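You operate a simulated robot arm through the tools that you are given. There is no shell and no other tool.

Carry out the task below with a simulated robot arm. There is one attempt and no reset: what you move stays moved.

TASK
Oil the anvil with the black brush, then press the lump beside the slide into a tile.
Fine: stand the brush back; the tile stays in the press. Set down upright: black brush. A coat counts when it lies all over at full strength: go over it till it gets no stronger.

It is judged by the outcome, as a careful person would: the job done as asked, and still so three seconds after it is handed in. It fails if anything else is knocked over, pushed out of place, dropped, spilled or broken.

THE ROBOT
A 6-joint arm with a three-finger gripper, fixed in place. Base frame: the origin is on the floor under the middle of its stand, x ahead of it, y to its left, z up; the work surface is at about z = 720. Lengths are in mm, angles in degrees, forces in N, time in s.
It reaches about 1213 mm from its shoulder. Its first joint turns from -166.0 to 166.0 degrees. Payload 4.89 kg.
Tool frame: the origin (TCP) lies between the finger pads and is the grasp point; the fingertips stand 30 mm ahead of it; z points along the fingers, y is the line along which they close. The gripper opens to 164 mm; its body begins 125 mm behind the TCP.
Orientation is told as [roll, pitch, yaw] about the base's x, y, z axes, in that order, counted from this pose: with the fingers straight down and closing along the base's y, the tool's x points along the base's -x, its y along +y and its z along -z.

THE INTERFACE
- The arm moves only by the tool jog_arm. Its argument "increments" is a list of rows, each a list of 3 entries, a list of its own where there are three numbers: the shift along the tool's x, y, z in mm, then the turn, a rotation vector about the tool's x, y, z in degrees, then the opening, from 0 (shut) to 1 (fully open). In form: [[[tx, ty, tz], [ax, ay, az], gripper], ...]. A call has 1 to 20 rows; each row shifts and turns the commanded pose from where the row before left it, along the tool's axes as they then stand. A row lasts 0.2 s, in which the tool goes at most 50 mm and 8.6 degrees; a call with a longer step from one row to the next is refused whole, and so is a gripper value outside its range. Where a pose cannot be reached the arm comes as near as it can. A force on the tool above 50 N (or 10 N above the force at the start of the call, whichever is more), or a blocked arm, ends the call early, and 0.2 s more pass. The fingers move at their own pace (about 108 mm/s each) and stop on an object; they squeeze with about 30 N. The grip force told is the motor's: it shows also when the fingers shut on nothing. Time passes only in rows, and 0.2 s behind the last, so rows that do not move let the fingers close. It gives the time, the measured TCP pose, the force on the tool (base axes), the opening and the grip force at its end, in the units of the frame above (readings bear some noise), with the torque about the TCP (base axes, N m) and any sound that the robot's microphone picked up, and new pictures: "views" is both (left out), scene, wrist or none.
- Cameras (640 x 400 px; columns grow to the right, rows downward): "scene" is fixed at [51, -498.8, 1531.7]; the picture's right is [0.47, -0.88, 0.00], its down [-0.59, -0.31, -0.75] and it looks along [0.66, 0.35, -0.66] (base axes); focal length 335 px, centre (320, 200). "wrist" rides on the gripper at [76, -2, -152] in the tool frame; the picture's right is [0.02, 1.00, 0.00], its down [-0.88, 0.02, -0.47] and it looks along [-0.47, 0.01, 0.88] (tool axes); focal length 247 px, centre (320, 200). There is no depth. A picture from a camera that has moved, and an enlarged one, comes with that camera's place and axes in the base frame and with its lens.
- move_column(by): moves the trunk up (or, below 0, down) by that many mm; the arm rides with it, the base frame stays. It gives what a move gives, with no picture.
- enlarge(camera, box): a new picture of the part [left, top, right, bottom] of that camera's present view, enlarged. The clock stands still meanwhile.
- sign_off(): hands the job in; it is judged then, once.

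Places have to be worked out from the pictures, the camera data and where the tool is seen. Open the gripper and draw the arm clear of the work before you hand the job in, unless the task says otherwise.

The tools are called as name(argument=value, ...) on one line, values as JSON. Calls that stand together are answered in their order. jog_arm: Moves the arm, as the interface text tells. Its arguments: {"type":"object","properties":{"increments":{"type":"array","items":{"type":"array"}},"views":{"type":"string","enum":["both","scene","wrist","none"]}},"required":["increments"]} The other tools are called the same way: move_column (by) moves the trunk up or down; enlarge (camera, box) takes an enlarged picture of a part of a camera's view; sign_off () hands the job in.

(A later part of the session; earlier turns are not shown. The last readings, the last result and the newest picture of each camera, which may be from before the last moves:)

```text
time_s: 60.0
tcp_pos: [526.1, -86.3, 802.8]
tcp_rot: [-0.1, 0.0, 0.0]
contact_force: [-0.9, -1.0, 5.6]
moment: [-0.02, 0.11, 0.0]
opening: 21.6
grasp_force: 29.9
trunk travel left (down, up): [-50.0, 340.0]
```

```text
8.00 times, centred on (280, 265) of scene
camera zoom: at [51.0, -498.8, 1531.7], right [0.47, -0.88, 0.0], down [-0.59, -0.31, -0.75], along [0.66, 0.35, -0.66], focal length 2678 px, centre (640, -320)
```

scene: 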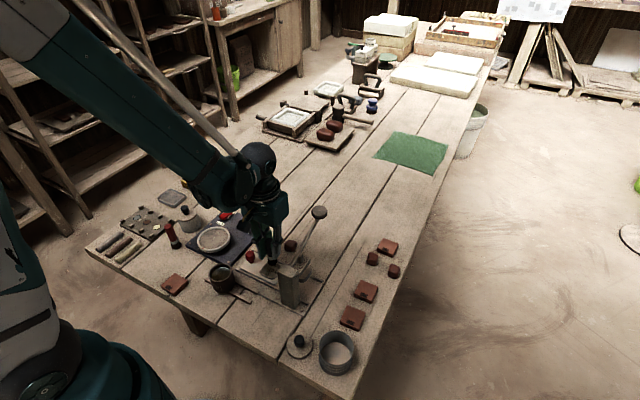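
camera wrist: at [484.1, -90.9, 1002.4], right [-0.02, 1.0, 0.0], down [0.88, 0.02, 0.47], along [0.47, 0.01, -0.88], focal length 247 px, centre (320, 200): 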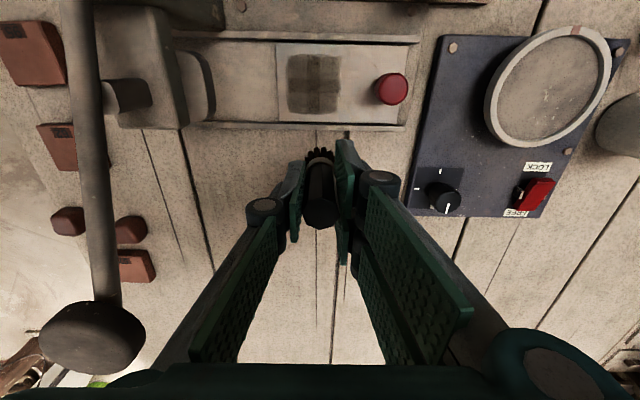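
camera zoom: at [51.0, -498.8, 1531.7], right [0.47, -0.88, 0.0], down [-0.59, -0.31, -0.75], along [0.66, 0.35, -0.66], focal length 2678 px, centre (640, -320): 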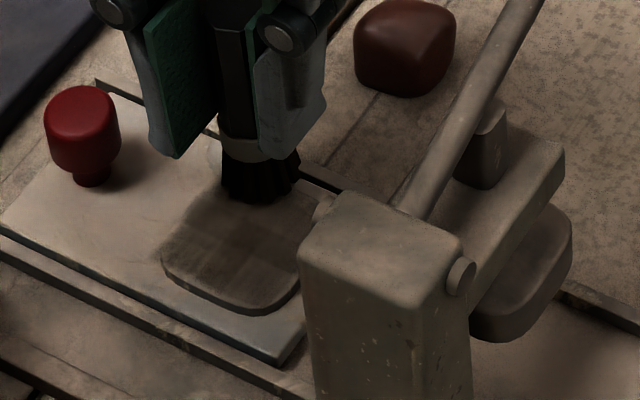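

Contact maintained (5.6 N). I continue over the next lines toward -y, pressing a touch deeper.

jog_arm(increments=[[[0, 0, -3], [0, 0, 0], 0.0], [[0, -8, 3.2], [0, 0, 0], 0.0], [[13.5, 0, 0], [0, 0, 0], 0.0], [[13.5, 0, 0], [0, 0, 0], 0.0], [[13.5, 0, 0], [0, 0, 0], 0.0], [[13.5, 0, 0], [0, 0, 0], 0.0], [[-13.5, 0, 0], [0, 0, 0], 0.0], [[-13.5, 0, 0], [0, 0, 0], 0.0], [[-13.5, 0, 0], [0, 0, 0], 0.0], [[-13.5, 0, 0], [0, 0, 0], 0.0], [[0, 0, -3], [0, 0, 0], 0.0], [[0, -8, 3.1], [0, 0, 0], 0.0], [[13.5, 0, 0], [0, 0, 0], 0.0], [[13.5, 0, 0], [0, 0, 0], 0.0], [[13.5, 0, 0], [0, 0, 0], 0.0], [[13.5, 0, 0], [0, 0, 0], 0.0], [[-13.5, 0, 0], [0, 0, 0], 0.0], [[-13.5, 0, 0], [0, 0, 0], 0.0]], views="none")

jog_arm(increments=[[[-13.5, 0, 0], [0, 0, 0], 0.0], [[-13.5, 0, 0], [0, 0, 0], 0.0], [[0, 0, -3], [0, 0, 0], 0.0], [[0, -8, 3.1], [0, 0, 0], 0.0], [[13.5, 0, 0], [0, 0, 0], 0.0], [[13.5, 0, 0], [0, 0, 0], 0.0], [[13.5, 0, 0], [0, 0, 0], 0.0], [[13.5, 0, 0], [0, 0, 0], 0.0], [[-13.5, 0, 0], [0, 0, 0], 0.0], [[-13.5, 0, 0], [0, 0, 0], 0.0]], views="none")

```text
time_s: 63.8
tcp_pos: [499.3, -101.9, 802.8]
tcp_rot: [0.0, -0.1, 0.0]
contact_force: [-4.0, -0.9, 12.4]
moment: [-0.02, 0.31, 0.03]
opening: 21.4
grasp_force: 29.8
trunk travel left (down, up): [-50.0, 340.0]
```

```text
time_s: 66.0
tcp_pos: [499.3, -109.4, 802.3]
tcp_rot: [0.0, 0.0, 0.0]
contact_force: [-0.6, -1.1, 3.1]
moment: [-0.06, 0.06, 0.02]
opening: 21.4
grasp_force: 30.4
trunk travel left (down, up): [-50.0, 340.0]
```

jog_arm(increments=[[[-13.5, 0, 0.3], [0, 0, 0], 0.0], [[-13.5, 0, 0], [0, 0, 0], 0.0], [[13.5, 0, 0], [0, 0, 0], 0.0], [[13.5, 0, 0], [0, 0, 0], 0.0], [[13.5, 0, 0], [0, 0, 0], 0.0], [[13.5, 0, 0], [0, 0, 0], 0.0], [[0, 0, -3], [0, 0, 0], 0.0], [[0, -8, 3.2], [0, 0, 0], 0.0], [[-13.5, 0, 0], [0, 0, 0], 0.0], [[-13.5, 0, 0], [0, 0, 0], 0.0], [[-13.5, 0, 0], [0, 0, 0], 0.0], [[-13.5, 0, 0], [0, 0, 0], 0.0], [[13.5, 0, 0], [0, 0, 0], 0.0], [[13.5, 0, 0], [0, 0, 0], 0.0]], views="none")

jog_arm(increments=[[[13.5, 0, 0], [0, 0, 0], 0.0], [[13.5, 0, 0], [0, 0, 0], 0.0], [[0, 0, -23], [0, 0, 0], 0.0], [[-29, 9, -24], [0, 0, 0], 0.0], [[-30, 9, 0], [0, 0, 0], 0.0], [[-29.5, 9, 0], [0, 0, 0], 0.0], [[0, 0, 0], [0, 0, 0], 0.0]], views="both")

enlarge(camera="wrist", box=[275, 40, 365, 130])

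enlarge(camera="scene", box=[265, 255, 295, 285])

```text
time_s: 69.0
tcp_pos: [500.1, -118.0, 803.0]
tcp_rot: [0.1, 0.0, 0.0]
contact_force: [1.3, 1.0, 14.7]
moment: [0.01, -0.07, 0.01]
opening: 21.7
grasp_force: 29.7
trunk travel left (down, up): [-50.0, 340.0]
```

```text
time_s: 70.6
tcp_pos: [560.5, -91.1, 849.8]
tcp_rot: [0.0, 0.0, 0.0]
contact_force: [0.5, 0.7, -0.4]
moment: [0.04, -0.11, 0.03]
opening: 21.4
grasp_force: 29.9
trunk travel left (down, up): [-50.0, 340.0]
camera wrist: at [484.5, -91.8, 1002.5], right [-0.02, 1.0, 0.0], down [0.88, 0.02, 0.47], along [0.47, 0.01, -0.88], focal length 247 px, centre (320, 200)
```

scene: 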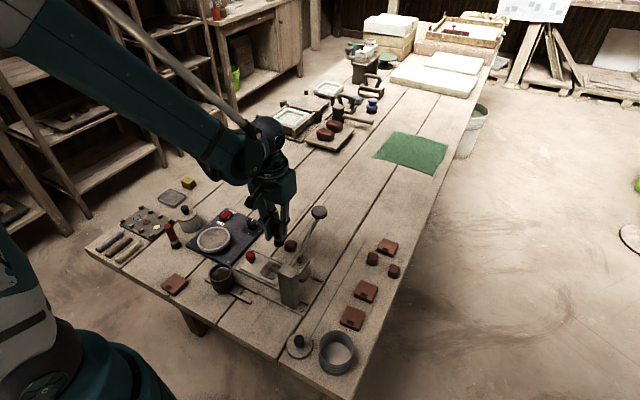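
wrist: 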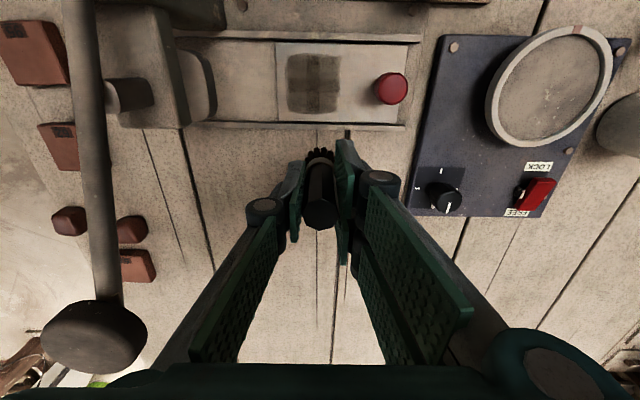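

```text
4.44 times, centred on (320, 85) of wrist
camera zoom: at [484.5, -91.8, 1002.5], right [-0.02, 1.0, 0.0], down [0.88, 0.02, 0.47], along [0.47, 0.01, -0.88], focal length 1098 px, centre (320, 711)
```

zoom: 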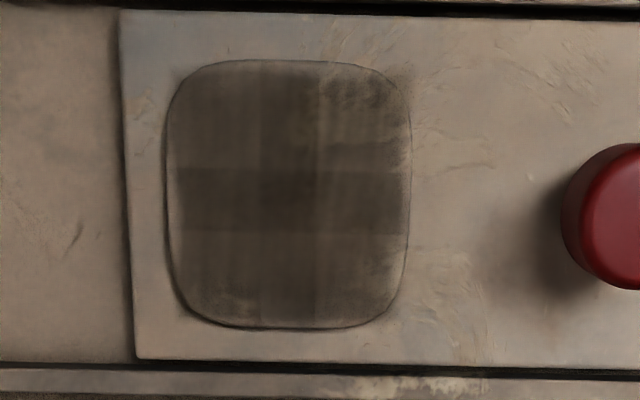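

```text
13.33 times, centred on (280, 270) of scene
camera zoom: at [51.0, -498.8, 1531.7], right [0.47, -0.88, 0.0], down [-0.59, -0.31, -0.75], along [0.66, 0.35, -0.66], focal length 4463 px, centre (853, -733)
```

zoom: 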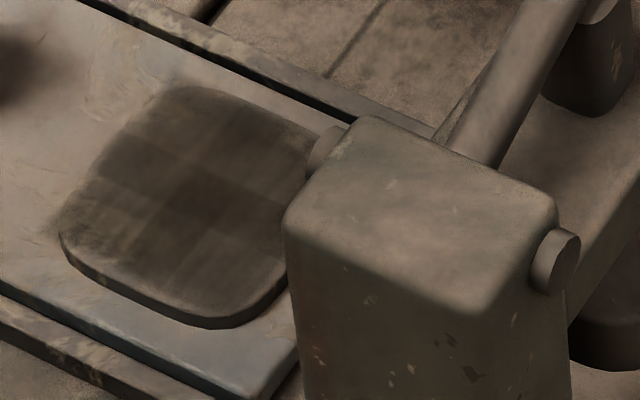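

The last +y strokes added little, so the brush has likely run dry. I re-dip and bring it back over the +y edge of the anvil in one sequence.

jog_arm(increments=[[[0, 0, -30], [0, 0, 0], 0.0], [[20, 10, -26], [0, 0, 0], 0.0], [[40, 20, 0], [0, 0, 0], 0.0], [[40, 20, 0], [0, 0, 0], 0.0], [[40, 20, 0], [0, 0, 0], 0.0], [[20.5, 14, 0], [0, 0, 0], 0.0], [[0, 0, 25], [0, 0, 0], 0.0], [[0, 0, 25], [0, 0, 0], 0.0], [[0, 0, 14], [0, 0, 0], 0.0], [[0, 0, 3.3], [0, 0, 0], 0.0], [[0, 0, 0], [0, 0, 0], 0.0], [[0, 0, 0], [0, 0, 0], 0.0]], views="none")

```text
time_s: 73.2
tcp_pos: [400.0, -6.4, 838.9]
tcp_rot: [0.0, 0.0, 0.1]
contact_force: [-0.2, -0.2, -0.7]
moment: [0.01, -0.01, 0.0]
opening: 21.4
grasp_force: 30.1
trunk travel left (down, up): [-50.0, 340.0]
```

Dipped without touching the floor. I lift out and go back over the +y edge of the anvil, then stroke with contact.

jog_arm(increments=[[[0, 0, -27], [0, 0, 0], 0.0], [[0, 0, -40], [0, 0, 0], 0.0], [[-40, -22, 0], [0, 0, 0], 0.0], [[-40, -22, 0], [0, 0, 0], 0.0], [[-40, -22, 0], [0, 0, 0], 0.0], [[-6, -5, 15], [0, 0, 0], 0.0], [[0, 0, 45], [0, 0, 0], 0.0], [[0, 0, 38], [0, 0, 0], 0.0], [[0, 0, 4.6], [0, 0, 0], 0.0], [[13.5, 0, 0], [0, 0, 0], 0.0], [[13.5, 0, 0], [0, 0, 0], 0.0]], views="none")

```text
time_s: 75.6
tcp_pos: [499.4, -77.7, 802.6]
tcp_rot: [0.0, 0.0, 0.0]
contact_force: [0.9, 0.1, -1.0]
moment: [0.05, 0.12, -0.01]
opening: 21.4
grasp_force: 30.4
trunk travel left (down, up): [-50.0, 340.0]
```

jog_arm(increments=[[[0, 0, 0.5], [0, 0, 0], 0.0], [[0, 0, 0], [0, 0, 0], 0.0]], views="none")

```text
time_s: 76.2
tcp_pos: [499.7, -78.1, 802.1]
tcp_rot: [0.0, 0.0, -0.1]
contact_force: [-1.6, -0.5, 5.6]
moment: [-0.07, 0.16, 0.01]
opening: 21.6
grasp_force: 29.5
trunk travel left (down, up): [-50.0, 340.0]
```

jog_arm(increments=[[[13.5, 0, 0.3], [0, 0, 0], 0.0], [[13.5, 0, 0], [0, 0, 0], 0.0], [[-13.5, 0, 0], [0, 0, 0], 0.0], [[-13.5, 0, 0], [0, 0, 0], 0.0], [[-13.5, 0, 0], [0, 0, 0], 0.0], [[-13.5, 0, 0], [0, 0, 0], 0.0], [[13.5, 0, 0], [0, 0, 0], 0.0], [[13.5, 0, 0], [0, 0, 0], 0.0], [[13.5, 0, 0], [0, 0, 0], 0.0], [[13.5, 0, 0], [0, 0, 0], 0.0], [[0, 0, -3], [0, 0, 0], 0.0], [[0, -9, 3.1], [0, 0, 0], 0.0], [[-13.5, 0, 0], [0, 0, 0], 0.0], [[-13.5, 0, 0], [0, 0, 0], 0.0], [[-13.5, 0, 0], [0, 0, 0], 0.0], [[-13.5, 0, 0], [0, 0, 0], 0.0], [[13.5, 0, 0], [0, 0, 0], 0.0], [[13.5, 0, 0], [0, 0, 0], 0.0]], views="none")

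jog_arm(increments=[[[13.5, 0, 0], [0, 0, 0], 0.0], [[13.5, 0, 0], [0, 0, 0], 0.0], [[-13.5, 0, 0], [0, 0, 0], 0.0], [[-13.5, 0, 0], [0, 0, 0], 0.0], [[-13.5, 0, 0], [0, 0, 0], 0.0], [[-13.5, 0, 0], [0, 0, 0], 0.0], [[0, 0, -23], [0, 0, 0], 0.0], [[-20, -2, -24.5], [0, 0, 0], 0.0], [[-14.5, -2, 0], [0, 0, 0], 0.0], [[0, 0, 0], [0, 0, 0], 0.0]], views="both")

enlarge(camera="wrist", box=[275, 40, 365, 130])

enlarge(camera="scene", box=[265, 255, 295, 285])

```text
time_s: 80.0
tcp_pos: [498.4, -86.9, 801.7]
tcp_rot: [-0.1, 0.0, 0.0]
contact_force: [3.1, -0.3, 23.5]
moment: [0.02, -0.18, -0.01]
opening: 21.8
grasp_force: 29.7
trunk travel left (down, up): [-50.0, 340.0]
```

```text
time_s: 82.2
tcp_pos: [560.7, -91.8, 849.0]
tcp_rot: [0.0, 0.0, 0.0]
contact_force: [-0.5, -0.7, -0.3]
moment: [-0.03, -0.03, -0.02]
opening: 21.7
grasp_force: 30.0
trunk travel left (down, up): [-50.0, 340.0]
camera wrist: at [483.9, -91.8, 1002.1], right [-0.02, 1.0, 0.0], down [0.88, 0.02, 0.47], along [0.47, 0.01, -0.88], focal length 247 px, centre (320, 200)
```

scene: 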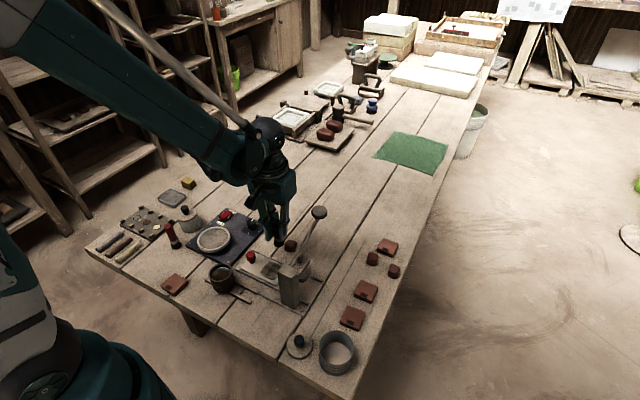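
wrist: 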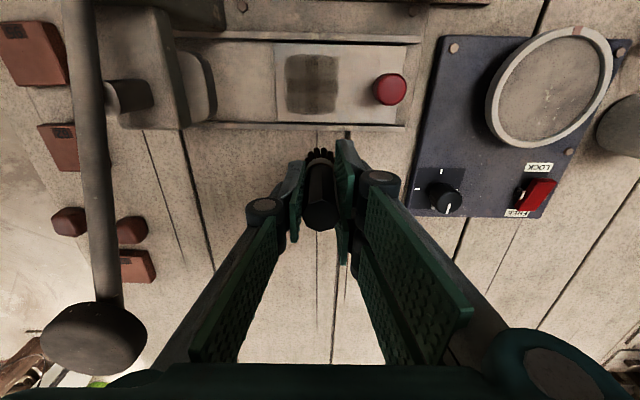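

```text
4.44 times, centred on (320, 85) of wrist
camera zoom: at [483.9, -91.8, 1002.1], right [-0.02, 1.0, 0.0], down [0.88, 0.02, 0.47], along [0.47, 0.01, -0.88], focal length 1098 px, centre (320, 711)
```

zoom: 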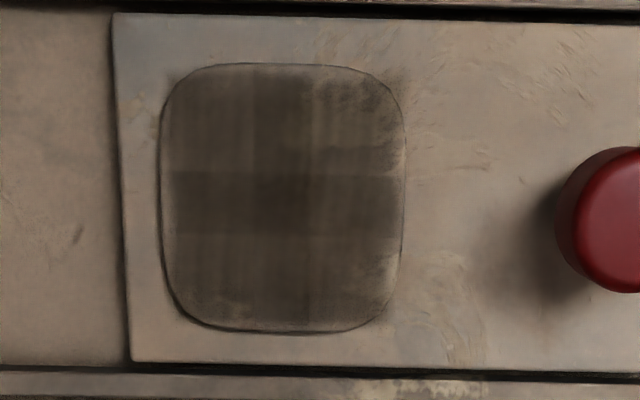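

```text
13.33 times, centred on (280, 270) of scene
camera zoom: at [51.0, -498.8, 1531.7], right [0.47, -0.88, 0.0], down [-0.59, -0.31, -0.75], along [0.66, 0.35, -0.66], focal length 4463 px, centre (853, -733)
```

zoom: 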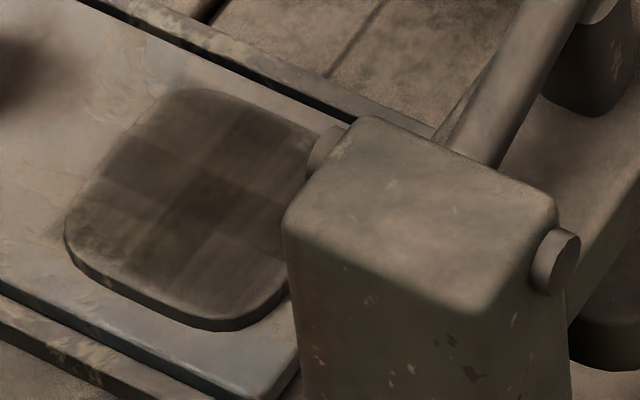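

The +y side darkened after the re-dip. The slide has crept to y≈-100, so I will work from -y toward +y next. I dip again first.

jog_arm(increments=[[[0, 0, -30], [0, 0, 0], 0.0], [[20, 10, -26], [0, 0, 0], 0.0], [[40, 20, 0], [0, 0, 0], 0.0], [[40, 20, 0], [0, 0, 0], 0.0], [[40, 20, 0], [0, 0, 0], 0.0], [[20.5, 14, 0], [0, 0, 0], 0.0], [[0, 0, 25], [0, 0, 0], 0.0], [[0, 0, 25], [0, 0, 0], 0.0], [[0, 0, 14], [0, 0, 0], 0.0], [[0, 0, 3.8], [0, 0, 0], 0.0], [[0, 0, 0], [0, 0, 0], 0.0], [[0, 0, 0], [0, 0, 0], 0.0]], views="none")

jog_arm(increments=[[[0, 0, -27], [0, 0, 0], 0.0], [[0, 0, -40], [0, 0, 0], 0.0], [[-40, -35, 0], [0, 0, 0], 0.0], [[-40, -35, 0], [0, 0, 0], 0.0], [[-35, -35, 0], [0, 0, 0], 0.0], [[-11, -8, 15], [0, 0, 0], 0.0], [[0, 0, 45], [0, 0, 0], 0.0], [[0, 0, 38], [0, 0, 0], 0.0], [[0, 0, 4.4], [0, 0, 0], 0.0], [[13.5, 0, 0.6], [0, 0, 0], 0.0], [[13.5, 0, 0], [0, 0, 0], 0.0]], views="none")

```text
time_s: 84.8
tcp_pos: [399.9, -7.3, 836.8]
tcp_rot: [0.1, 0.0, 0.0]
contact_force: [0.1, 0.0, -1.0]
moment: [-0.02, 0.0, 0.03]
opening: 21.6
grasp_force: 29.8
trunk travel left (down, up): [-50.0, 340.0]
```

```text
refused: row 3 steps farther than a row can; nothing moved
```

The combined step was too long; I shorten the travel rows.

jog_arm(increments=[[[0, 0, -27], [0, 0, 0], 0.0], [[0, 0, -40], [0, 0, 0], 0.0], [[-32, -28.5, 0], [0, 0, 0], 0.0], [[-32, -28.5, 0], [0, 0, 0], 0.0], [[-32, -28.5, 0], [0, 0, 0], 0.0], [[-30, -27.5, 15], [0, 0, 0], 0.0], [[0, 0, 45], [0, 0, 0], 0.0], [[0, 0, 38], [0, 0, 0], 0.0], [[0, 0, 4.0], [0, 0, 0], 0.0], [[13.5, 0, 0.6], [0, 0, 0], 0.0], [[13.5, 0, 0], [0, 0, 0], 0.0]], views="none")

```text
time_s: 87.2
tcp_pos: [499.1, -120.0, 802.2]
tcp_rot: [0.0, 0.1, 0.0]
contact_force: [-1.2, 0.9, 5.1]
moment: [0.04, 0.14, -0.01]
opening: 21.8
grasp_force: 30.5
trunk travel left (down, up): [-50.0, 340.0]
```

5 N contact at the -y edge. I stroke here and step toward +y.

jog_arm(increments=[[[13.5, 0, 0.3], [0, 0, 0], 0.0], [[13.5, 0, 0], [0, 0, 0], 0.0], [[-13.5, 0, 0], [0, 0, 0], 0.0], [[-13.5, 0, 0], [0, 0, 0], 0.0], [[-13.5, 0, 0], [0, 0, 0], 0.0], [[-13.5, 0, 0], [0, 0, 0], 0.0], [[0, 0, -3], [0, 0, 0], 0.0], [[0, 9, 3.1], [0, 0, 0], 0.0], [[13.5, 0, 0], [0, 0, 0], 0.0], [[13.5, 0, 0], [0, 0, 0], 0.0], [[13.5, 0, 0], [0, 0, 0], 0.0], [[13.5, 0, 0], [0, 0, 0], 0.0], [[-13.5, 0, 0], [0, 0, 0], 0.0], [[-13.5, 0, 0], [0, 0, 0], 0.0]], views="none")

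jog_arm(increments=[[[-13.5, 0, 0], [0, 0, 0], 0.0], [[-13.5, 0, 0], [0, 0, 0], 0.0], [[0, 0, -3], [0, 0, 0], 0.0], [[0, 9, 3.1], [0, 0, 0], 0.0], [[13.5, 0, 0], [0, 0, 0], 0.0], [[13.5, 0, 0], [0, 0, 0], 0.0], [[13.5, 0, 0], [0, 0, 0], 0.0], [[13.5, 0, 0], [0, 0, 0], 0.0], [[-13.5, 0, 0], [0, 0, 0], 0.0], [[-13.5, 0, 0], [0, 0, 0], 0.0]], views="none")

jog_arm(increments=[[[-13.5, 0, 0], [0, 0, 0], 0.0], [[-13.5, 0, 0], [0, 0, 0], 0.0], [[0, 0, -23], [0, 0, 0], 0.0], [[-20, 5, -24.5], [0, 0, 0], 0.0], [[-14.5, 6, 0], [0, 0, 0], 0.0], [[0, 0, 0], [0, 0, 0], 0.0]], views="both")

enlarge(camera="wrist", box=[275, 40, 365, 130])

enlarge(camera="scene", box=[265, 255, 295, 285])

```text
time_s: 90.2
tcp_pos: [499.3, -110.7, 801.9]
tcp_rot: [-0.1, 0.0, 0.0]
contact_force: [-2.0, -0.7, 8.7]
moment: [-0.03, 0.2, -0.01]
opening: 21.4
grasp_force: 29.8
trunk travel left (down, up): [-50.0, 340.0]
```

```text
time_s: 92.4
tcp_pos: [498.8, -102.0, 801.6]
tcp_rot: [0.0, 0.0, -0.1]
contact_force: [-0.2, 0.6, -0.1]
moment: [0.01, -0.01, -0.01]
opening: 21.5
grasp_force: 29.6
trunk travel left (down, up): [-50.0, 340.0]
```

```text
time_s: 93.8
tcp_pos: [560.4, -90.4, 848.5]
tcp_rot: [0.0, 0.0, 0.1]
contact_force: [-0.4, 0.2, 0.1]
moment: [0.0, -0.05, -0.02]
opening: 21.7
grasp_force: 30.0
trunk travel left (down, up): [-50.0, 340.0]
camera wrist: at [484.7, -91.3, 1002.2], right [-0.02, 1.0, 0.0], down [0.88, 0.02, 0.47], along [0.47, 0.01, -0.88], focal length 247 px, centre (320, 200)
```

scene: 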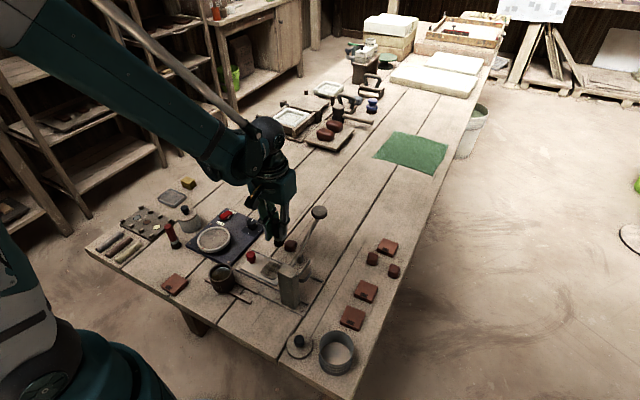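
wrist: 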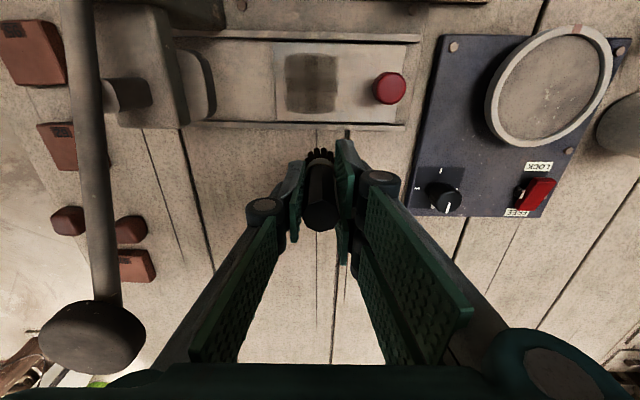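

```text
4.44 times, centred on (320, 85) of wrist
camera zoom: at [484.7, -91.3, 1002.2], right [-0.02, 1.0, 0.0], down [0.88, 0.02, 0.47], along [0.47, 0.01, -0.88], focal length 1098 px, centre (320, 711)
```

zoom: 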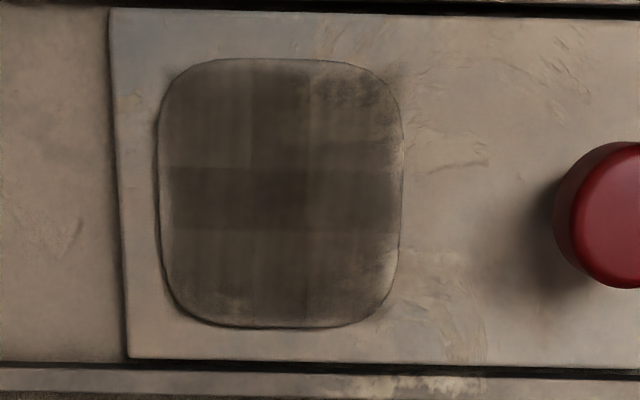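

```text
13.33 times, centred on (280, 270) of scene
camera zoom: at [51.0, -498.8, 1531.7], right [0.47, -0.88, 0.0], down [-0.59, -0.31, -0.75], along [0.66, 0.35, -0.66], focal length 4463 px, centre (853, -733)
```

zoom: 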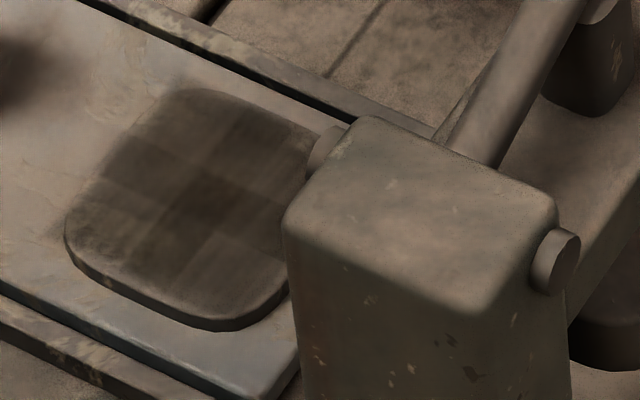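

The corners and edges still lag the centre. I dip again and will extend the strokes past the edges (±33 mm in x), concentrating on the outer lines.

jog_arm(increments=[[[0, 0, -30], [0, 0, 0], 0.0], [[20, 10, -26], [0, 0, 0], 0.0], [[40, 20, 0], [0, 0, 0], 0.0], [[40, 20, 0], [0, 0, 0], 0.0], [[40, 20, 0], [0, 0, 0], 0.0], [[20.5, 14, 0], [0, 0, 0], 0.0], [[0, 0, 25], [0, 0, 0], 0.0], [[0, 0, 25], [0, 0, 0], 0.0], [[0, 0, 14], [0, 0, 0], 0.0], [[0, 0, 4], [0, 0, 0], 0.0], [[0, 0, 0], [0, 0, 0], 0.0], [[0, 0, 0], [0, 0, 0], 0.0], [[0, 0, -27], [0, 0, 0], 0.0], [[0, 0, -40], [0, 0, 0], 0.0]], views="wrist")

enlarge(camera="wrist", box=[270, 90, 370, 170])

```text
time_s: 96.8
tcp_pos: [402.1, -5.3, 902.9]
tcp_rot: [0.0, 0.0, 0.0]
contact_force: [1.1, 0.6, -0.3]
moment: [-0.01, 0.26, -0.03]
opening: 21.7
grasp_force: 30.0
trunk travel left (down, up): [-50.0, 340.0]
camera wrist: at [325.1, -7.5, 1056.2], right [-0.02, 1.0, 0.0], down [0.88, 0.02, 0.47], along [0.47, 0.01, -0.88], focal length 247 px, centre (320, 200)
```

wrist: 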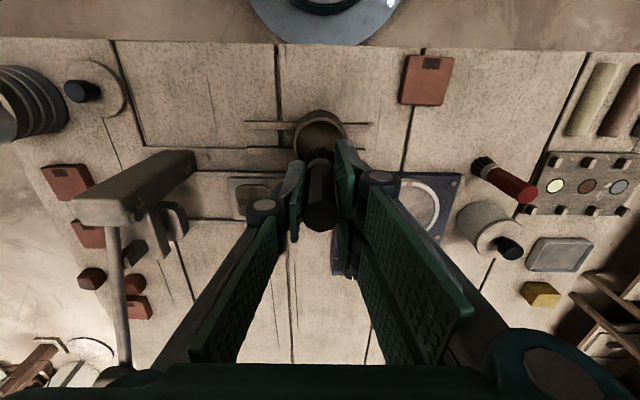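

```text
5.00 times, centred on (320, 130) of wrist
camera zoom: at [325.1, -7.5, 1056.2], right [-0.02, 1.0, 0.0], down [0.88, 0.02, 0.47], along [0.47, 0.01, -0.88], focal length 1235 px, centre (320, 550)
```

zoom: 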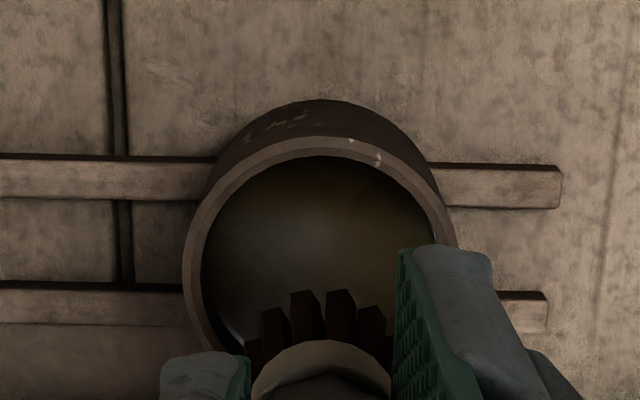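

jog_arm(increments=[[[-40, -22, 0], [0, 0, 0], 0.0], [[-40, -22, 0], [0, 0, 0], 0.0], [[-35, -22, 0], [0, 0, 0], 0.0], [[0, -7, 15], [0, 0, 0], 0.0], [[0, 0, 45], [0, 0, 0], 0.0], [[0, 0, 38], [0, 0, 0], 0.0], [[0, 0, 4.7], [0, 0, 0], 0.0], [[12, 0, 0], [0, 0, 0], 0.0], [[0, 0, 0], [0, 0, 0], 0.0]], views="none")

```text
time_s: 98.8
tcp_pos: [503.8, -79.8, 801.5]
tcp_rot: [0.0, 0.0, 0.1]
contact_force: [-0.7, 0.9, 4.6]
moment: [0.0, 0.09, 0.01]
opening: 21.6
grasp_force: 30.1
trunk travel left (down, up): [-50.0, 340.0]
```

jog_arm(increments=[[[12, 0, 0.4], [0, 0, 0], 0.0], [[12, 0, 0], [0, 0, 0], 0.0], [[12, 0, 0], [0, 0, 0], 0.0], [[-13.2, 0, 0], [0, 0, 0], 0.0], [[-13.2, 0, 0], [0, 0, 0], 0.0], [[-13.2, 0, 0], [0, 0, 0], 0.0], [[-13.2, 0, 0], [0, 0, 0], 0.0], [[-13.2, 0, 0], [0, 0, 0], 0.0], [[13.2, 0, 0], [0, 0, 0], 0.0], [[13.2, 0, 0], [0, 0, 0], 0.0], [[13.2, 0, 0], [0, 0, 0], 0.0], [[13.2, 0, 0], [0, 0, 0], 0.0], [[13.2, 0, 0], [0, 0, 0], 0.0], [[-13.2, 0, 0], [0, 0, 0], 0.0], [[-13.2, 0, 0], [0, 0, 0], 0.0]], views="none")

jog_arm(increments=[[[-13.2, 0, 0.2], [0, 0, 0], 0.0], [[-13.2, 0, 0], [0, 0, 0], 0.0], [[-13.2, 0, 0], [0, 0, 0], 0.0], [[0, 0, -23], [0, 0, 0], 0.0], [[-20, -5, -24.5], [0, 0, 0], 0.0], [[-7.5, -6, 0], [0, 0, 0], 0.0], [[0, 0, 0], [0, 0, 0], 0.0]], views="both")

enlarge(camera="wrist", box=[275, 40, 365, 130])

enlarge(camera="scene", box=[265, 255, 295, 285])

```text
time_s: 102.0
tcp_pos: [493.0, -80.6, 801.6]
tcp_rot: [0.0, 0.0, -0.1]
contact_force: [0.0, -0.4, -0.3]
moment: [-0.02, -0.04, -0.02]
opening: 21.5
grasp_force: 30.2
trunk travel left (down, up): [-50.0, 340.0]
```

```text
time_s: 103.6
tcp_pos: [561.7, -91.8, 847.4]
tcp_rot: [0.1, -0.1, 0.1]
contact_force: [-0.6, 0.4, -0.2]
moment: [-0.02, -0.04, 0.03]
opening: 21.9
grasp_force: 30.2
trunk travel left (down, up): [-50.0, 340.0]
camera wrist: at [484.9, -92.0, 1000.9], right [-0.02, 1.0, 0.0], down [0.88, 0.02, 0.47], along [0.47, 0.01, -0.88], focal length 247 px, centre (320, 200)
```

scene: 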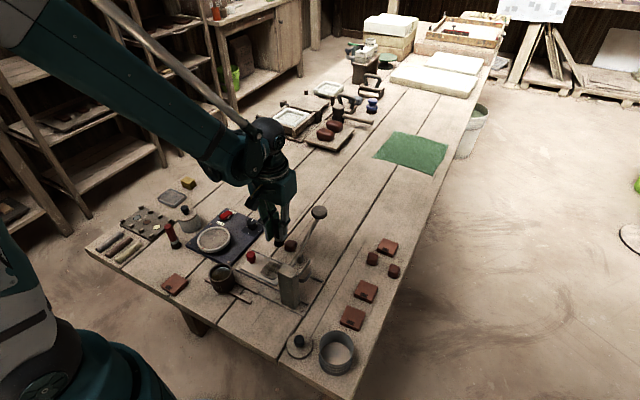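
wrist: 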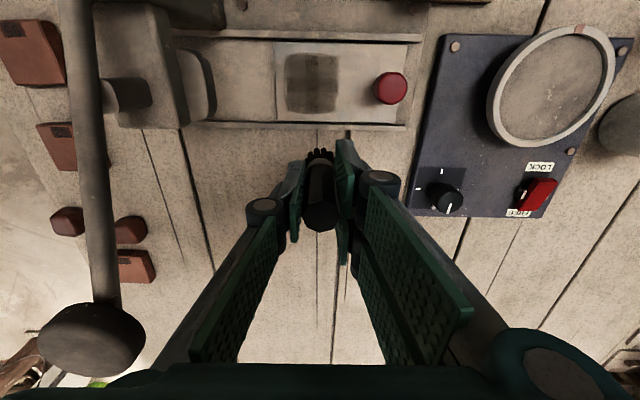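

```text
4.44 times, centred on (320, 85) of wrist
camera zoom: at [484.9, -92.0, 1000.9], right [-0.02, 1.0, 0.0], down [0.88, 0.02, 0.47], along [0.47, 0.01, -0.88], focal length 1098 px, centre (320, 711)
```

zoom: 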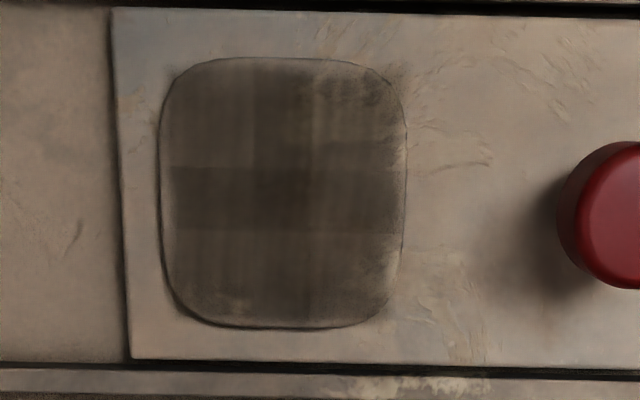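

```text
13.33 times, centred on (280, 270) of scene
camera zoom: at [51.0, -498.8, 1531.7], right [0.47, -0.88, 0.0], down [-0.59, -0.31, -0.75], along [0.66, 0.35, -0.66], focal length 4463 px, centre (853, -733)
```

zoom: 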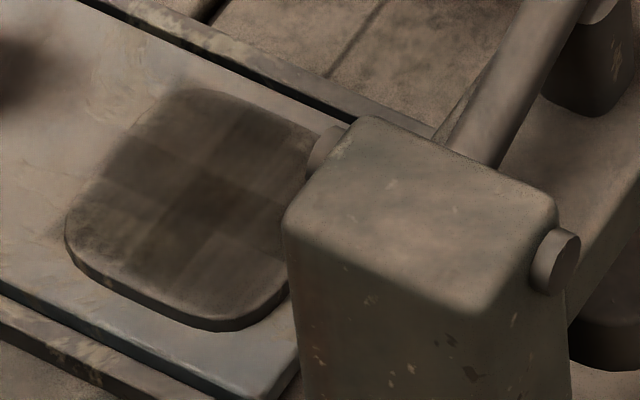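

Little change and contact was lost mid-stroke, since the brush slips up in the grip when loaded at the edges. I dip again, then press firmly (~20 N) and stroke only inside the anvil's outline at the -y side to see what full strength looks like.

jog_arm(increments=[[[0, 0, -30], [0, 0, 0], 0.0], [[20, 10, -26], [0, 0, 0], 0.0], [[40, 20, 0], [0, 0, 0], 0.0], [[40, 20, 0], [0, 0, 0], 0.0], [[40, 20, 0], [0, 0, 0], 0.0], [[20.5, 14, 0], [0, 0, 0], 0.0], [[0, 0, 25], [0, 0, 0], 0.0], [[0, 0, 25], [0, 0, 0], 0.0], [[0, 0, 14], [0, 0, 0], 0.0], [[0, 0, 4], [0, 0, 0], 0.0], [[0, 0, 0], [0, 0, 0], 0.0], [[0, 0, 0], [0, 0, 0], 0.0], [[0, 0, 0], [0, 0, 0], 0.0]], views="scene")

enlarge(camera="scene", box=[190, 240, 250, 300])

```text
time_s: 106.4
tcp_pos: [401.0, -6.4, 836.6]
tcp_rot: [0.0, 0.0, 0.0]
contact_force: [0.3, -0.3, -0.1]
moment: [0.02, 0.01, -0.03]
opening: 21.8
grasp_force: 30.0
trunk travel left (down, up): [-50.0, 340.0]
```

scene: 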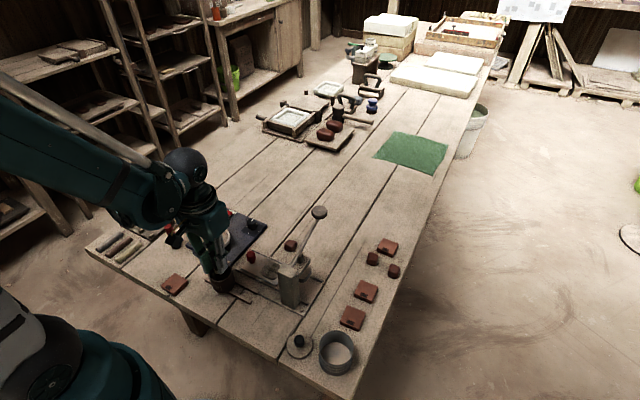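

```text
6.67 times, centred on (220, 270) of scene
camera zoom: at [51.0, -498.8, 1531.7], right [0.47, -0.88, 0.0], down [-0.59, -0.31, -0.75], along [0.66, 0.35, -0.66], focal length 2232 px, centre (987, -267)
```

zoom: 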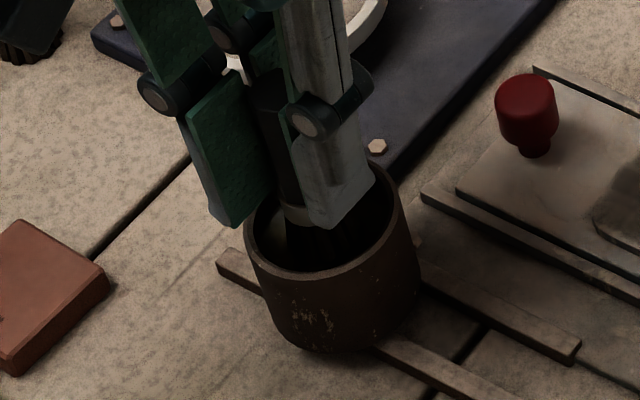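

jog_arm(increments=[[[0, 0, -27], [0, 0, 0], 0.0], [[0, 0, -40], [0, 0, 0], 0.0], [[-33, -35, 0], [0, 0, 0], 0.0], [[-33, -35, 0], [0, 0, 0], 0.0], [[-33, -35, 0], [0, 0, 0], 0.0], [[0, 0, 40], [0, 0, 0], 0.0], [[0, 0, 40], [0, 0, 0], 0.0], [[0, 0, 18], [0, 0, 0], 0.0], [[0, 0, 4.5], [0, 0, 0], 0.0], [[0, 0, 0.5], [0, 0, 0], 0.0], [[0, 0, 0], [0, 0, 0], 0.0]], views="none")

jog_arm(increments=[[[0, 0, 0.5], [0, 0, 0], 0.0], [[0, 0, 0], [0, 0, 0], 0.0]], views="none")

```text
time_s: 108.8
tcp_pos: [499.2, -112.7, 800.0]
tcp_rot: [0.0, -0.1, 0.0]
contact_force: [3.4, 0.1, 25.0]
moment: [-0.02, -0.18, -0.04]
opening: 21.5
grasp_force: 30.1
trunk travel left (down, up): [-50.0, 340.0]
```

```text
time_s: 109.4
tcp_pos: [500.7, -111.5, 798.8]
tcp_rot: [0.0, 0.0, 0.1]
contact_force: [3.8, 0.2, 23.0]
moment: [0.03, -0.15, -0.01]
opening: 21.7
grasp_force: 30.1
trunk travel left (down, up): [-50.0, 340.0]
```

About 23–25 N now (the grip's slip limit). I stroke back and forth inside the outline at y≈-112 and look.

jog_arm(increments=[[[10, 0, 0], [0, 0, 0], 0.0], [[10, 0, 0], [0, 0, 0], 0.0], [[-10, 0, 0], [0, 0, 0], 0.0], [[-10, 0, 0], [0, 0, 0], 0.0], [[-10, 0, 0], [0, 0, 0], 0.0], [[-10, 0, 0], [0, 0, 0], 0.0], [[10, 0, 0], [0, 0, 0], 0.0], [[10, 0, 0], [0, 0, 0], 0.0]], views="none")

jog_arm(increments=[[[10, 0, 0], [0, 0, 0], 0.0], [[10, 0, 0], [0, 0, 0], 0.0], [[-10, 0, 0], [0, 0, 0], 0.0], [[-10, 0, 0], [0, 0, 0], 0.0], [[-10, 0, 0], [0, 0, 0], 0.0], [[-10, 0, 0], [0, 0, 0], 0.0]], views="scene")

enlarge(camera="scene", box=[265, 255, 295, 285])

```text
time_s: 111.2
tcp_pos: [500.3, -111.5, 800.0]
tcp_rot: [0.0, 0.0, 0.0]
contact_force: [1.6, 0.7, 7.5]
moment: [0.02, -0.02, -0.02]
opening: 21.5
grasp_force: 30.0
trunk travel left (down, up): [-50.0, 340.0]
```

```text
time_s: 112.6
tcp_pos: [518.8, -111.6, 798.8]
tcp_rot: [0.0, 0.0, -0.1]
contact_force: [-0.4, 1.4, -1.3]
moment: [-0.01, -0.04, -0.01]
opening: 21.6
grasp_force: 30.0
trunk travel left (down, up): [-50.0, 340.0]
```

scene: 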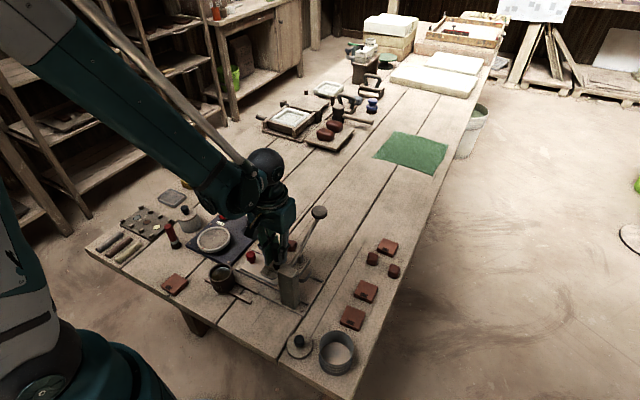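

```text
13.33 times, centred on (280, 270) of scene
camera zoom: at [51.0, -498.8, 1531.7], right [0.47, -0.88, 0.0], down [-0.59, -0.31, -0.75], along [0.66, 0.35, -0.66], focal length 4463 px, centre (853, -733)
```

zoom: 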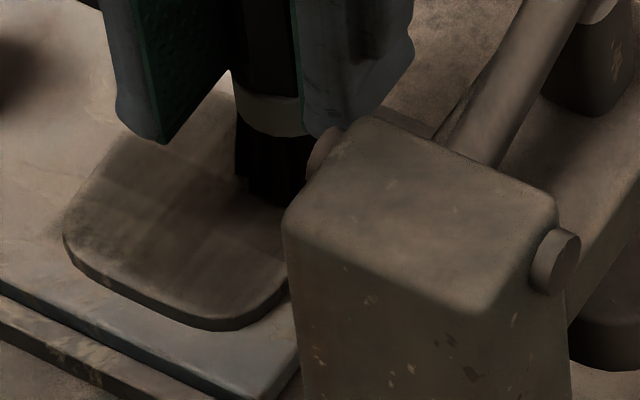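

The contact force decays within seconds because the brush creeps up in the grip. I will stroke with a small continuous downward feed to hold light contact.

jog_arm(increments=[[[0, 0, 0.5], [0, 0, 0], 0.0], [[11, 0, 0.06], [0, 0, 0], 0.0], [[11, 0, 0.06], [0, 0, 0], 0.0], [[11, 0, 0.06], [0, 0, 0], 0.0], [[11, 0, 0.06], [0, 0, 0], 0.0], [[-11, 0, 0.06], [0, 0, 0], 0.0], [[-11, 0, 0.06], [0, 0, 0], 0.0], [[-11, 0, 0.06], [0, 0, 0], 0.0], [[-11, 0, 0.06], [0, 0, 0], 0.0]], views="none")

jog_arm(increments=[[[11, 0, 0.06], [0, 0, 0], 0.0], [[11, 0, 0.06], [0, 0, 0], 0.0], [[11, 0, 0.06], [0, 0, 0], 0.0], [[11, 0, 0.06], [0, 0, 0], 0.0], [[-11, 0, 0.06], [0, 0, 0], 0.0], [[-11, 0, 0.06], [0, 0, 0], 0.0], [[-11, 0, 0.06], [0, 0, 0], 0.0], [[-11, 0, 0.06], [0, 0, 0], 0.0]], views="none")

```text
time_s: 114.6
tcp_pos: [518.7, -112.4, 798.8]
tcp_rot: [0.0, 0.0, 0.0]
contact_force: [-4.5, -0.4, 17.2]
moment: [-0.04, 0.33, -0.01]
opening: 21.5
grasp_force: 29.7
trunk travel left (down, up): [-50.0, 340.0]
```

```text
time_s: 116.4
tcp_pos: [519.3, -111.4, 797.7]
tcp_rot: [-0.1, -0.1, 0.1]
contact_force: [-4.1, -1.0, 17.1]
moment: [0.01, 0.32, 0.04]
opening: 21.5
grasp_force: 29.8
trunk travel left (down, up): [-50.0, 340.0]
```

Force held at 17 N with the feed. I lift to compare the coat.

jog_arm(increments=[[[0, 0, -25], [0, 0, 0], 0.0], [[-20, 10, -25], [0, 0, 0], 0.0], [[-21.5, 11, 0], [0, 0, 0], 0.0], [[0, 0, 0], [0, 0, 0], 0.0]], views="wrist")

enlarge(camera="wrist", box=[275, 40, 365, 130])

enlarge(camera="scene", box=[265, 255, 295, 285])

```text
time_s: 117.4
tcp_pos: [561.6, -90.8, 847.3]
tcp_rot: [-0.1, -0.1, 0.1]
contact_force: [-0.7, -0.2, -1.2]
moment: [0.02, -0.08, 0.0]
opening: 21.7
grasp_force: 29.9
trunk travel left (down, up): [-50.0, 340.0]
camera wrist: at [484.7, -91.4, 1000.4], right [-0.02, 1.0, 0.0], down [0.88, 0.02, 0.47], along [0.47, 0.01, -0.88], focal length 247 px, centre (320, 200)
```

wrist: 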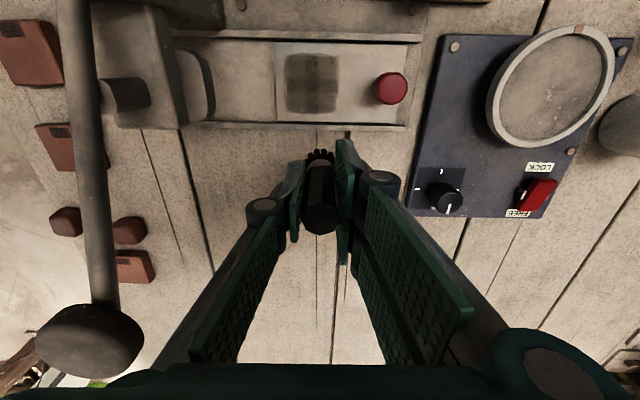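

```text
4.44 times, centred on (320, 85) of wrist
camera zoom: at [484.7, -91.4, 1000.4], right [-0.02, 1.0, 0.0], down [0.88, 0.02, 0.47], along [0.47, 0.01, -0.88], focal length 1098 px, centre (320, 711)
```

zoom: 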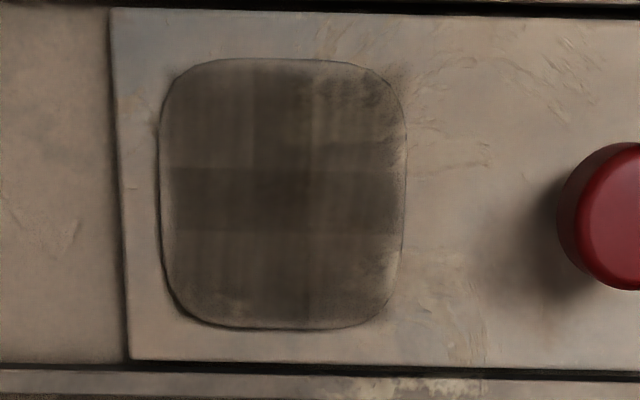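

```text
13.33 times, centred on (280, 270) of scene
camera zoom: at [51.0, -498.8, 1531.7], right [0.47, -0.88, 0.0], down [-0.59, -0.31, -0.75], along [0.66, 0.35, -0.66], focal length 4463 px, centre (853, -733)
```

zoom: 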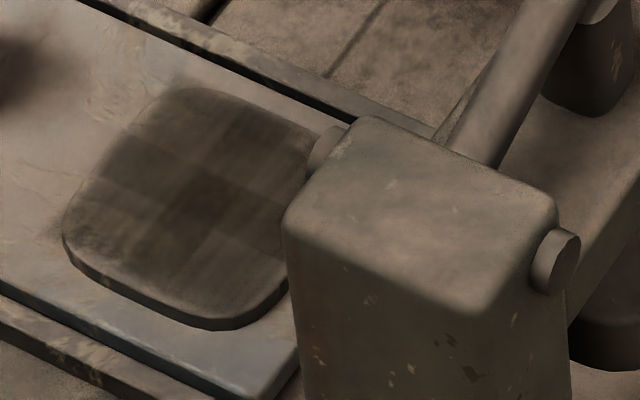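

The banding may be an artefact of how the coat is rendered rather than exposure; I zoom closer to compare the four quadrants.

enlarge(camera="wrist", box=[295, 48, 340, 118])

enlarge(camera="wrist", box=[290, 48, 345, 84])

enlarge(camera="wrist", box=[290, 80, 345, 116])

```text
5.71 times, centred on (318, 83) of wrist
camera zoom: at [484.7, -91.4, 1000.4], right [-0.02, 1.0, 0.0], down [0.88, 0.02, 0.47], along [0.47, 0.01, -0.88], focal length 1411 px, centre (334, 869)
```

zoom: 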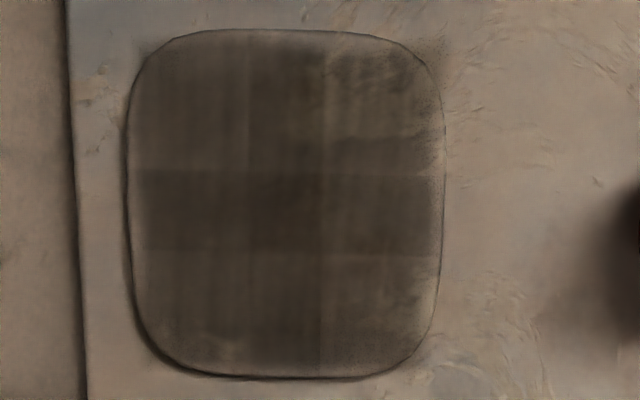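

```text
11.11 times, centred on (318, 66) of wrist
camera zoom: at [484.7, -91.4, 1000.4], right [-0.02, 1.0, 0.0], down [0.88, 0.02, 0.47], along [0.47, 0.01, -0.88], focal length 2744 px, centre (348, 1689)
```

zoom: 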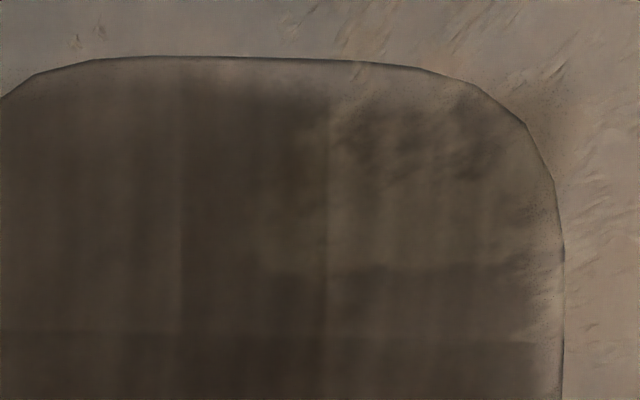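

```text
11.11 times, centred on (318, 98) of wrist
camera zoom: at [484.7, -91.4, 1000.4], right [-0.02, 1.0, 0.0], down [0.88, 0.02, 0.47], along [0.47, 0.01, -0.88], focal length 2744 px, centre (348, 1333)
```

zoom: 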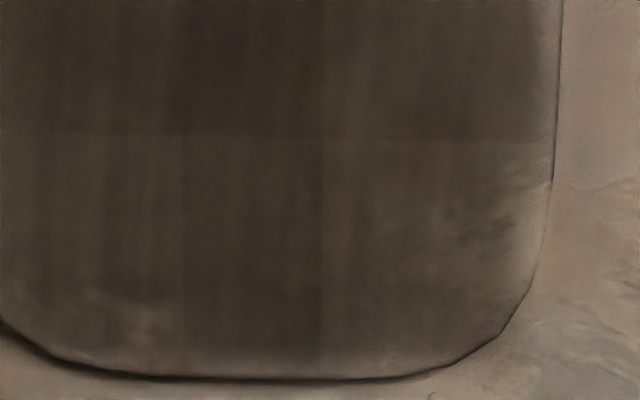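

The TR quadrant (low x, +y side) still looks lighter than the others. I re-dip and work the +y half with steady contact.

jog_arm(increments=[[[0, 0, -30], [0, 0, 0], 0.0], [[20, 10, -26], [0, 0, 0], 0.0], [[40, 20, 0], [0, 0, 0], 0.0], [[40, 20, 0], [0, 0, 0], 0.0], [[40, 20, 0], [0, 0, 0], 0.0], [[20.5, 14, 0], [0, 0, 0], 0.0], [[0, 0, 25], [0, 0, 0], 0.0], [[0, 0, 25], [0, 0, 0], 0.0], [[0, 0, 15], [0, 0, 0], 0.0], [[0, 0, 4], [0, 0, 0], 0.0], [[0, 0, 0], [0, 0, 0], 0.0], [[0, 0, 0], [0, 0, 0], 0.0], [[0, 0, 0], [0, 0, 0], 0.0]], views="none")

jog_arm(increments=[[[0, 0, -27], [0, 0, 0], 0.0], [[0, 0, -40], [0, 0, 0], 0.0], [[-33, -27, 0], [0, 0, 0], 0.0], [[-33, -27, 0], [0, 0, 0], 0.0], [[-33, -27, 0], [0, 0, 0], 0.0], [[0, 0, 40], [0, 0, 0], 0.0], [[0, 0, 40], [0, 0, 0], 0.0], [[0, 0, 18], [0, 0, 0], 0.0], [[0, 0, 4.5], [0, 0, 0], 0.0], [[0, 0, 0.9], [0, 0, 0], 0.0], [[0, 0, 0], [0, 0, 0], 0.0]], views="none")

```text
time_s: 120.2
tcp_pos: [400.7, -6.6, 833.8]
tcp_rot: [0.0, 0.0, -0.1]
contact_force: [0.1, -0.9, -0.6]
moment: [-0.01, 0.03, -0.03]
opening: 21.8
grasp_force: 30.3
trunk travel left (down, up): [-50.0, 340.0]
```

```text
time_s: 122.6
tcp_pos: [500.9, -87.8, 797.6]
tcp_rot: [0.1, 0.0, 0.0]
contact_force: [-0.8, 0.3, 1.9]
moment: [-0.03, 0.02, 0.0]
opening: 21.7
grasp_force: 30.0
trunk travel left (down, up): [-50.0, 340.0]
```

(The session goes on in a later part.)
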